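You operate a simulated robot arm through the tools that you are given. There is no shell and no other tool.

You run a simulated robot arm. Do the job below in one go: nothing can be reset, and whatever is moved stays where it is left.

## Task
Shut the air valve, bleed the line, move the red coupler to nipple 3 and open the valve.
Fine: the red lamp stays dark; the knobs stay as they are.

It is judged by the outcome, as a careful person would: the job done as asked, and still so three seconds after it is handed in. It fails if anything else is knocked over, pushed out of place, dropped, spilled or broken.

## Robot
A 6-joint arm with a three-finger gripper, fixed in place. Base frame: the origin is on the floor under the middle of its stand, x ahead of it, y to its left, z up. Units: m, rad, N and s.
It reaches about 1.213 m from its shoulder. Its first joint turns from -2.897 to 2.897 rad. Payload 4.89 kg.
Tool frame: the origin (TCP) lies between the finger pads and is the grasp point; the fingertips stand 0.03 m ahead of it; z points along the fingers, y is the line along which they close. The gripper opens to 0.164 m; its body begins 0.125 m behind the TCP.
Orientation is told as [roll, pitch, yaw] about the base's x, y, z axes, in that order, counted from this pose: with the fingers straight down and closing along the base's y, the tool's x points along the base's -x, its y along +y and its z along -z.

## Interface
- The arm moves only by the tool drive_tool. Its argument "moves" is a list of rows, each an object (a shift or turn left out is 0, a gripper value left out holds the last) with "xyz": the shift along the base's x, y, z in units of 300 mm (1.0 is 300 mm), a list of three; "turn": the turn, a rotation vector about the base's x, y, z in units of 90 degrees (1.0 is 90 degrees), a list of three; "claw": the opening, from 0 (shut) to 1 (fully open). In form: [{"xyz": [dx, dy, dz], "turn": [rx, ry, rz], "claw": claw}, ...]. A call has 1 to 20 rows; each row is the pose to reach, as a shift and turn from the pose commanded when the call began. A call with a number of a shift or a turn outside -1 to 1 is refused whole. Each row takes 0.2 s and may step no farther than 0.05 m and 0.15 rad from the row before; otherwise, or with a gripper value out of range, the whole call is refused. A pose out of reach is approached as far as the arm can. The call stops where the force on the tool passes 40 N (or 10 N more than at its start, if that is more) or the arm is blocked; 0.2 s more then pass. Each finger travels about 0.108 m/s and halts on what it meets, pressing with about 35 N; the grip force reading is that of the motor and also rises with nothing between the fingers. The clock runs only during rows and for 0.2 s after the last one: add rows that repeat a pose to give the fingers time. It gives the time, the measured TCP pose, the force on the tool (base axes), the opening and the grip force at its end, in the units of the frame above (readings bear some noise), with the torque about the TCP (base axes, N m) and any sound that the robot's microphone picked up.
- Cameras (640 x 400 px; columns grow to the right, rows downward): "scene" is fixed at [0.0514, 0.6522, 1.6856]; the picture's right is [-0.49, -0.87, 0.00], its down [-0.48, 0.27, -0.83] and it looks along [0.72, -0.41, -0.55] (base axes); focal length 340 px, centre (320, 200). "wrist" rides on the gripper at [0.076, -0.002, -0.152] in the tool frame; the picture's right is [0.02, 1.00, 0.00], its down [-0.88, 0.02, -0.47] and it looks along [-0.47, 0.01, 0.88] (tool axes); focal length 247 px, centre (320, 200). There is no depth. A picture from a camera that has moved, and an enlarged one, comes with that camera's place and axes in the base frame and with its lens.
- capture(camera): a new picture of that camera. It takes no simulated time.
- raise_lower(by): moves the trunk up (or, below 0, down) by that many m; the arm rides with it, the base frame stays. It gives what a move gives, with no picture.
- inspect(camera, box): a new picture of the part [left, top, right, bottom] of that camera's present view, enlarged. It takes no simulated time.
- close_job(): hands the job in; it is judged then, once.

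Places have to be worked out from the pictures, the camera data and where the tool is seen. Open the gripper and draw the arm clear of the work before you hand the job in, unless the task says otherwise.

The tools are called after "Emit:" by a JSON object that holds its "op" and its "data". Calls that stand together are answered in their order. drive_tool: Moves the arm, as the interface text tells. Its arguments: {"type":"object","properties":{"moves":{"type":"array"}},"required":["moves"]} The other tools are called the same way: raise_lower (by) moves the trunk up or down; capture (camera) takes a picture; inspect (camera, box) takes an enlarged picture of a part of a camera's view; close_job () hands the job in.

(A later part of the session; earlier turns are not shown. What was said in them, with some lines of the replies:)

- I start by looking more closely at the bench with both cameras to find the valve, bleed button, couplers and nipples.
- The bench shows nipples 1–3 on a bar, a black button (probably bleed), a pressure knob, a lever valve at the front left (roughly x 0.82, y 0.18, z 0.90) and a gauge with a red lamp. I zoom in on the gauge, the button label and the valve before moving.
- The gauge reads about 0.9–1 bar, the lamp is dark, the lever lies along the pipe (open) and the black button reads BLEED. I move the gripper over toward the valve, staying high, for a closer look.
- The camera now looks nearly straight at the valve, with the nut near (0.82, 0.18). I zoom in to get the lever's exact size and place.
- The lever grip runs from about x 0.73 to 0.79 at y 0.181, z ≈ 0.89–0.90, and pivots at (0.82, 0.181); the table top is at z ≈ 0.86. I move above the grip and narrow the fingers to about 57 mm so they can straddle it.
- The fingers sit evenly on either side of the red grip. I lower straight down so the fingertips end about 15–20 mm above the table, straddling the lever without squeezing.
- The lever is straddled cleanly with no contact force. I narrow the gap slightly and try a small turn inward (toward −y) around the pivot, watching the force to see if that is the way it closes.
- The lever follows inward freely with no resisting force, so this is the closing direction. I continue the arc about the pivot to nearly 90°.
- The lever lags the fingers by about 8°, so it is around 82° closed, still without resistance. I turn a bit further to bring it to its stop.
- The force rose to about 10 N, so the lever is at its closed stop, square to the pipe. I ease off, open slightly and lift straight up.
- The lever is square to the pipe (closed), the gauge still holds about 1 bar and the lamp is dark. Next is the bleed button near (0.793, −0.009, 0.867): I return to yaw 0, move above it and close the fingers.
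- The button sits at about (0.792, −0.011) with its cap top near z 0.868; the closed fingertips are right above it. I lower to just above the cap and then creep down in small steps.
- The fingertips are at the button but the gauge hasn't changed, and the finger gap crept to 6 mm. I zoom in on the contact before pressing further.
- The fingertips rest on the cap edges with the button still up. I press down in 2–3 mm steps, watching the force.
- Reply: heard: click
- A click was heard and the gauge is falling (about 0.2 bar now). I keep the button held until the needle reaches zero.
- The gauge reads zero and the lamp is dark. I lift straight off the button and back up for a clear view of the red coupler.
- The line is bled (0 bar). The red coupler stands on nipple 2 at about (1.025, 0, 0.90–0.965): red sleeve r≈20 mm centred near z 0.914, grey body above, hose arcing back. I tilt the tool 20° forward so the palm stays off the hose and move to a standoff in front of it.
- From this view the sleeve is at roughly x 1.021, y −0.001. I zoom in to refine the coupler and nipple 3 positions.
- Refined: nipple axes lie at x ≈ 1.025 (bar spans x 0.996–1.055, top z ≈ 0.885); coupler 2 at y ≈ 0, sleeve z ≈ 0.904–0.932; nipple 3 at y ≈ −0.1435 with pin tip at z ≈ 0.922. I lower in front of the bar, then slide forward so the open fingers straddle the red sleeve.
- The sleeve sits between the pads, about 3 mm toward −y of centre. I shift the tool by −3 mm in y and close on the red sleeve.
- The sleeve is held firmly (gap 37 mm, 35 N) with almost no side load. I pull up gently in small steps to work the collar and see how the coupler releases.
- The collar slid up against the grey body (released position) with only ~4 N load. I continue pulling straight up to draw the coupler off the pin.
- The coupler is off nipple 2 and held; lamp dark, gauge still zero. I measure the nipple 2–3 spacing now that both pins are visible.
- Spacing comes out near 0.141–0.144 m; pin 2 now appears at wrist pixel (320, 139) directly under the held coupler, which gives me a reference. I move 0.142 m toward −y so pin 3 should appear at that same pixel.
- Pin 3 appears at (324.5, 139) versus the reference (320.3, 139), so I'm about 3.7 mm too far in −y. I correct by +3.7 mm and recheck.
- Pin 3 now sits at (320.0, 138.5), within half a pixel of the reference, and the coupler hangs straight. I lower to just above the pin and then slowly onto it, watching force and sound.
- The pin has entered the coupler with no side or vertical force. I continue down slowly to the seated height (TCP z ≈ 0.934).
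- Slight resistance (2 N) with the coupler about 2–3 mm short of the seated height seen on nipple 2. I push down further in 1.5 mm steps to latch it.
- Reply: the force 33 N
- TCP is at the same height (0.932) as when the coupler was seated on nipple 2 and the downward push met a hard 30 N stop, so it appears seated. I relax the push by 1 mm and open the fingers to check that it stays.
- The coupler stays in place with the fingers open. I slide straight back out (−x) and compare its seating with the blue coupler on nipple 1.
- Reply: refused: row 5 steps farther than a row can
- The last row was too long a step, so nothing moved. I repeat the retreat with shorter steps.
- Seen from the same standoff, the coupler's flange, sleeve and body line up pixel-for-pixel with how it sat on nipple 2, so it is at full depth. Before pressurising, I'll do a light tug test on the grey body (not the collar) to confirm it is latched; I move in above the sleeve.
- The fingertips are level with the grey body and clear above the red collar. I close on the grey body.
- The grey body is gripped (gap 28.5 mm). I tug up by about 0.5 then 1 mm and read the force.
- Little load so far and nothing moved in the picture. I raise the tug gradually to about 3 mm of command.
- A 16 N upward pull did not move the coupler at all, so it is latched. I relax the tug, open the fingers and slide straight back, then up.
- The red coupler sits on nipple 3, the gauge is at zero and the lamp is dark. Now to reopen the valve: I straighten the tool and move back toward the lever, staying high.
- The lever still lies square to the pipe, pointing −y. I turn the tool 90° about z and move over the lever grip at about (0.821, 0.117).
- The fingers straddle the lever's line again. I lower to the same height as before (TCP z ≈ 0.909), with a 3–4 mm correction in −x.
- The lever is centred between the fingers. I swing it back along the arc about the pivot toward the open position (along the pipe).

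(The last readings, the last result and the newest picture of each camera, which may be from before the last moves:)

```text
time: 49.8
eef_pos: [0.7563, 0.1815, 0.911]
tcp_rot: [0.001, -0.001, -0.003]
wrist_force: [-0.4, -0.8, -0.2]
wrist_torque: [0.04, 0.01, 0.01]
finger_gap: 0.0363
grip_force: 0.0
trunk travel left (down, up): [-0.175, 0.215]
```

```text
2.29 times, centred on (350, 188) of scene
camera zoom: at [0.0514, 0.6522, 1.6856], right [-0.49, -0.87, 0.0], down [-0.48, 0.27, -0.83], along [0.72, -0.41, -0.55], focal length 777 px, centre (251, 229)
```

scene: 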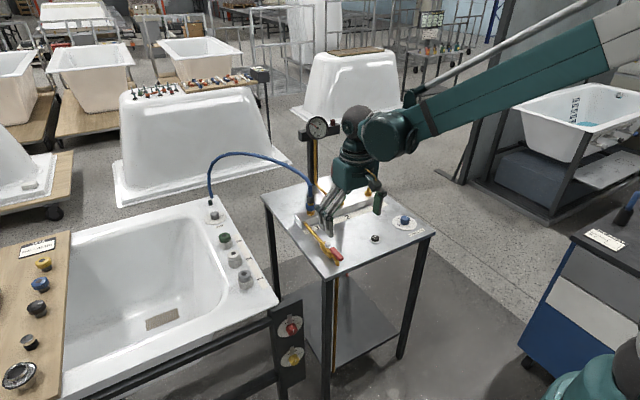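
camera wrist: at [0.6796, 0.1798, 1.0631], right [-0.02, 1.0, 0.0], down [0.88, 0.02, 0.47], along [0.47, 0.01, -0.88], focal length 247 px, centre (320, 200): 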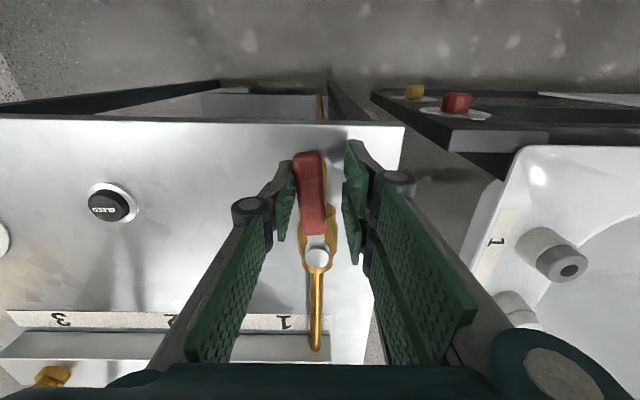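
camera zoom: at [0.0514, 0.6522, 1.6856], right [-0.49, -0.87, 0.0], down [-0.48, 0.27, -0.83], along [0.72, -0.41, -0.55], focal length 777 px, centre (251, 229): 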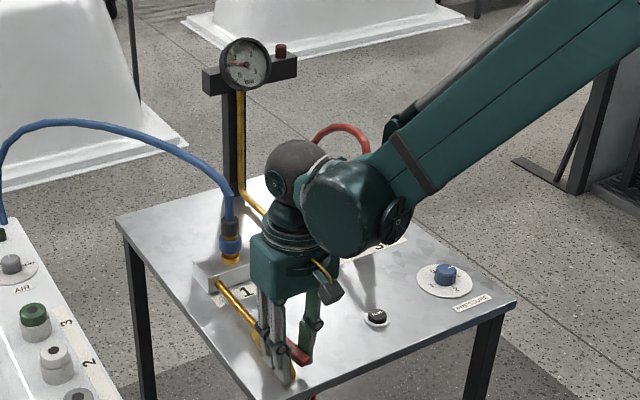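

The pressure is rising and the lever is about 6° short of straight. I push it the last bit to its open stop.

Emit:
{"op": "drive_tool", "data": {"moves": [{"xyz": [0.0007, 0.0171, 0], "turn": [0, 0, -0.0509], "claw": 0.22}, {"xyz": [0.0027, 0.034, 0], "turn": [0, 0, -0.1019]}, {"xyz": [0.0027, 0.034, 0], "turn": [0, 0, -0.1019]}]}}

Emit:
{"op": "capture", "data": {"camera": "wrist"}}

Emit:
{"op": "inspect", "data": {"camera": "scene", "box": [296, 105, 346, 140]}}

```text
time: 50.6
eef_pos: [0.7576, 0.1892, 0.9117]
tcp_rot: [0.0, 0.0, -0.162]
wrist_force: [9.4, -20.7, 0.5]
wrist_torque: [-0.33, -0.11, 0.49]
finger_gap: 0.0433
grip_force: 9.1
trunk travel left (down, up): [-0.175, 0.215]
```

```text
taken
camera wrist: at [0.6817, 0.2015, 1.0636], right [0.14, 0.99, 0.0], down [0.87, -0.12, 0.47], along [0.47, -0.07, -0.88], focal length 247 px, centre (320, 200)
```

wrist: 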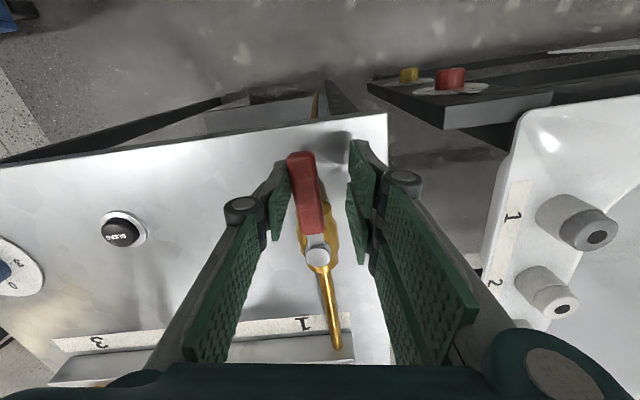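

```text
11.43 times, centred on (321, 122) of scene
camera zoom: at [0.0514, 0.6522, 1.6856], right [-0.49, -0.87, 0.0], down [-0.48, 0.27, -0.83], along [0.72, -0.41, -0.55], focal length 3884 px, centre (309, 1086)
```

zoom: 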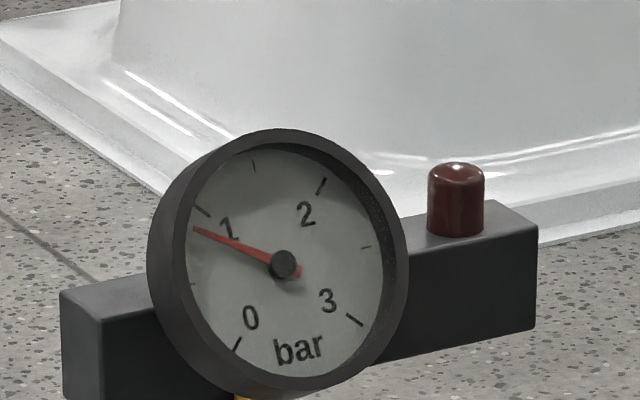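

The lever is at its open stop (force 20 N), in line with the pipe, and the gauge is climbing back toward 1 bar with the lamp dark. I ease off, open slightly and lift clear.

Emit:
{"op": "drive_tool", "data": {"moves": [{"xyz": [-0.002, -0.02, 0], "turn": [0, 0, 0.06], "claw": 0.28}, {"xyz": [-0.0027, -0.034, 0], "turn": [0, 0, 0.1019], "claw": 0.35}, {"xyz": [-0.0027, -0.034, 0], "turn": [0, 0, 0.1019], "claw": 0.35}, {"xyz": [-0.0027, -0.034, 0.1], "turn": [0, 0, 0.1019]}, {"xyz": [-0.0027, -0.034, 0.25], "turn": [0, 0, 0.1019]}, {"xyz": [-0.0027, -0.034, 0.4], "turn": [0, 0, 0.1019]}, {"xyz": [-0.05, -0.1, 0.53], "turn": [0, 0, 0.1019]}, {"xyz": [-0.1, -0.2, 0.63], "turn": [0, 0, 0.1019]}, {"xyz": [-0.15, -0.3, 0.73], "turn": [0, 0, 0.1019]}]}}

Emit:
{"op": "capture", "data": {"camera": "wrist"}}

Emit:
{"op": "inspect", "data": {"camera": "scene", "box": [250, 100, 450, 280]}}

Emit:
{"op": "inspect", "data": {"camera": "scene", "box": [296, 105, 346, 140]}}

```text
time: 52.6
eef_pos: [0.7115, 0.1015, 1.1295]
tcp_rot: [0.0, 0.0, 0.001]
wrist_force: [1.3, 1.4, -1.1]
wrist_torque: [-0.18, 0.18, 0.01]
finger_gap: 0.0576
grip_force: 0.0
trunk travel left (down, up): [-0.175, 0.215]
```

```text
taken
camera wrist: at [0.6355, 0.1003, 1.2822], right [-0.02, 1.0, 0.0], down [0.88, 0.02, 0.47], along [0.47, 0.01, -0.88], focal length 247 px, centre (320, 200)
```

wrist: 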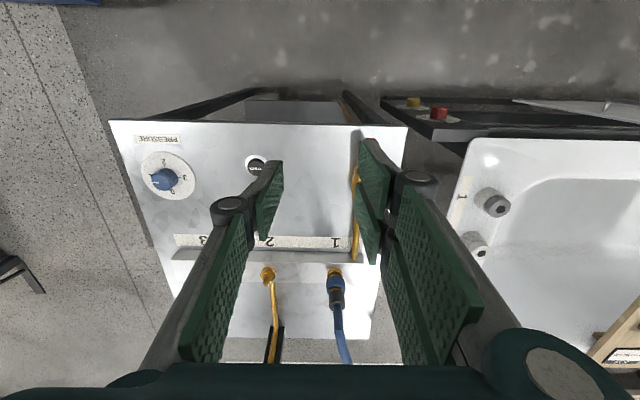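

```text
2.22 times, centred on (350, 190) of scene
camera zoom: at [0.0514, 0.6522, 1.6856], right [-0.49, -0.87, 0.0], down [-0.48, 0.27, -0.83], along [0.72, -0.41, -0.55], focal length 755 px, centre (253, 222)
```

zoom: 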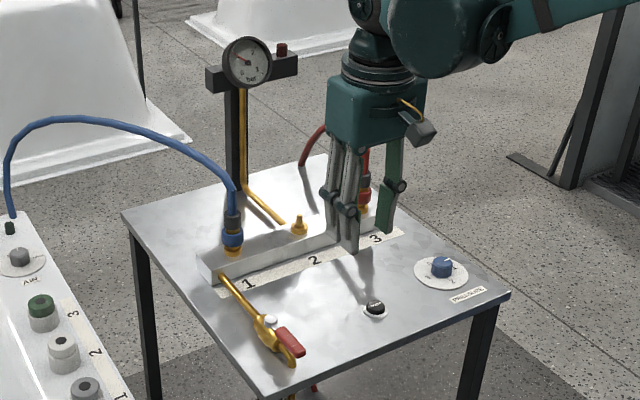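

```text
11.43 times, centred on (321, 122) of scene
camera zoom: at [0.0514, 0.6522, 1.6856], right [-0.49, -0.87, 0.0], down [-0.48, 0.27, -0.83], along [0.72, -0.41, -0.55], focal length 3884 px, centre (309, 1086)
```

zoom: 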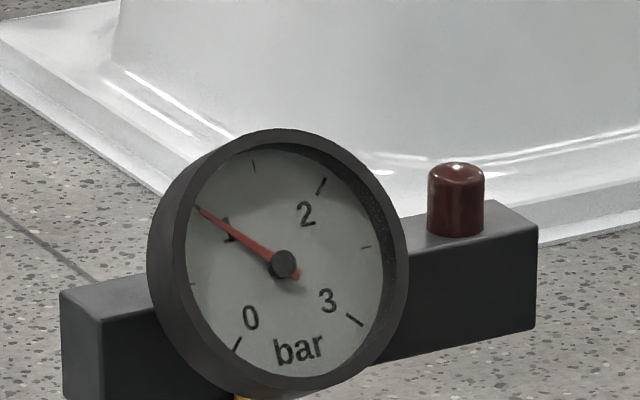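

The gauge is back at its original ~1 bar, lamp dark, lever along the pipe, red coupler on nipple 3. I draw the arm back and up, open the gripper and let a few seconds pass to verify it holds.

Emit:
{"op": "drive_tool", "data": {"moves": [{"xyz": [-0.08, -0.08, 0.08], "claw": 0.6}, {"xyz": [-0.16, -0.16, 0.16], "claw": 0.8}, {"xyz": [-0.24, -0.24, 0.24], "claw": 1.0}, {"xyz": [-0.32, -0.32, 0.32], "claw": 1.0}, {"xyz": [-0.4, -0.4, 0.4], "claw": 1.0}, {"xyz": [-0.4, -0.4, 0.4]}, {"xyz": [-0.4, -0.4, 0.4]}, {"xyz": [-0.4, -0.4, 0.4]}, {"xyz": [-0.4, -0.4, 0.4]}, {"xyz": [-0.4, -0.4, 0.4]}, {"xyz": [-0.4, -0.4, 0.4]}, {"xyz": [-0.4, -0.4, 0.4]}, {"xyz": [-0.4, -0.4, 0.4]}, {"xyz": [-0.4, -0.4, 0.4]}]}}

Emit:
{"op": "capture", "data": {"camera": "scene"}}

Emit:
{"op": "inspect", "data": {"camera": "scene", "box": [250, 100, 450, 280]}}

Emit:
{"op": "inspect", "data": {"camera": "scene", "box": [296, 105, 346, 140]}}

Emit:
{"op": "inspect", "data": {"camera": "wrist", "box": [210, 80, 450, 340]}}

```text
time: 55.6
eef_pos: [0.59, -0.0204, 1.2492]
tcp_rot: [0.0, -0.002, 0.001]
wrist_force: [0.5, 0.6, 0.1]
wrist_torque: [-0.03, -0.01, 0.02]
finger_gap: 0.164
grip_force: 0.0
trunk travel left (down, up): [-0.175, 0.215]
```

```text
taken
```

scene: 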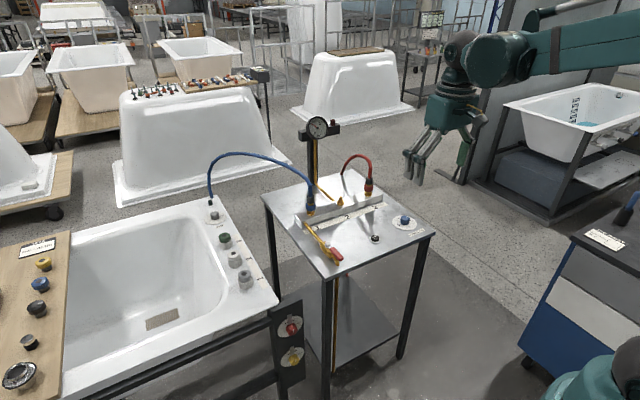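

```text
2.22 times, centred on (350, 190) of scene
camera zoom: at [0.0514, 0.6522, 1.6856], right [-0.49, -0.87, 0.0], down [-0.48, 0.27, -0.83], along [0.72, -0.41, -0.55], focal length 755 px, centre (253, 222)
```

zoom: 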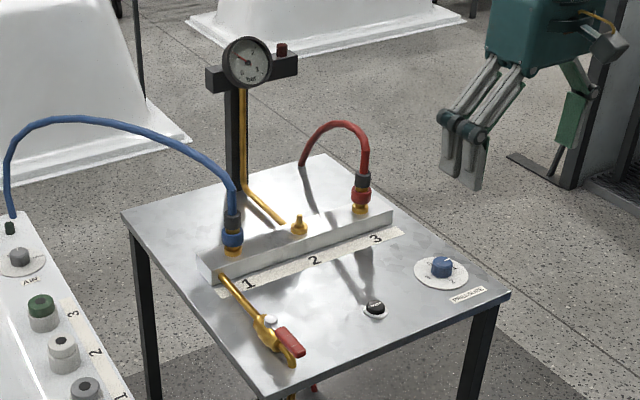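

```text
11.43 times, centred on (321, 122) of scene
camera zoom: at [0.0514, 0.6522, 1.6856], right [-0.49, -0.87, 0.0], down [-0.48, 0.27, -0.83], along [0.72, -0.41, -0.55], focal length 3884 px, centre (309, 1086)
```

zoom: 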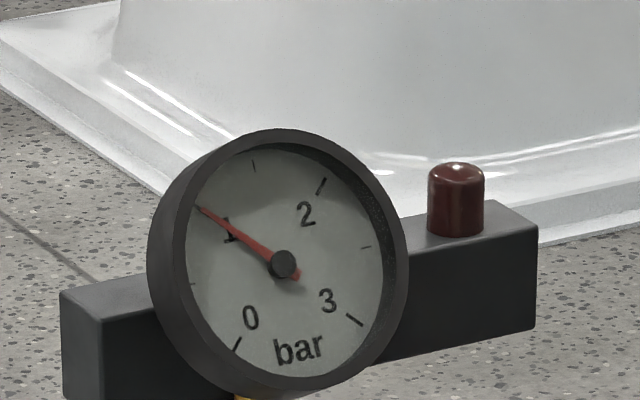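

```text
1.54 times, centred on (330, 210) of wrist
camera zoom: at [0.5133, -0.0216, 1.4013], right [-0.02, 1.0, 0.0], down [0.88, 0.02, 0.47], along [0.47, 0.01, -0.88], focal length 380 px, centre (305, 185)
```

zoom: 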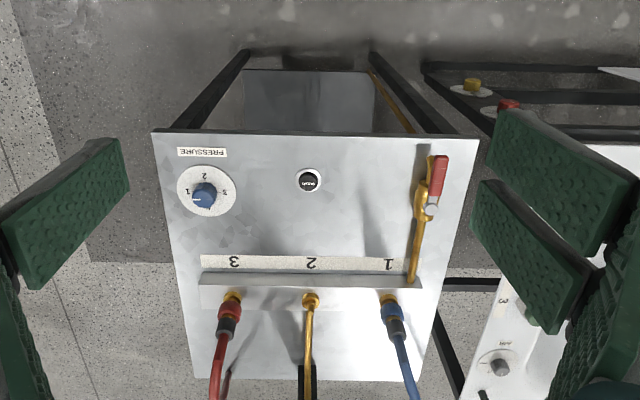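

Everything checks out: the red coupler is latched on nipple 3, the lever is along the pipe (open), and the gauge holds at about 1 bar. The lamp is dark, the pressure knob is still at 1 and the arm is clear with the gripper open, so I hand the job in.

Emit:
{"op": "close_job", "data": {}}

```text
The job is handed in.
```

The job is done and handed in: the red coupler is now on nipple 3 and the air valve is open again.

- **Valve and bleed:** I shut the valve, then held the BLEED button until the gauge read zero before touching the coupler.
- **Coupler:** It went onto nipple 3 at the same depth it had on nipple 2. It did not move under a 16 N upward pull on its body.
- **Pressure:** After the valve was reopened, the gauge returned to its original reading of about 1 bar. It was still there three seconds after the arm was drawn clear.
- **Lamp and knobs:** The red lamp was dark every time I checked it. The pressure knob still points to 1, and I did not touch any other knob.

Nothing was knocked over or dropped. The gripper is open and the arm is clear of the bench.
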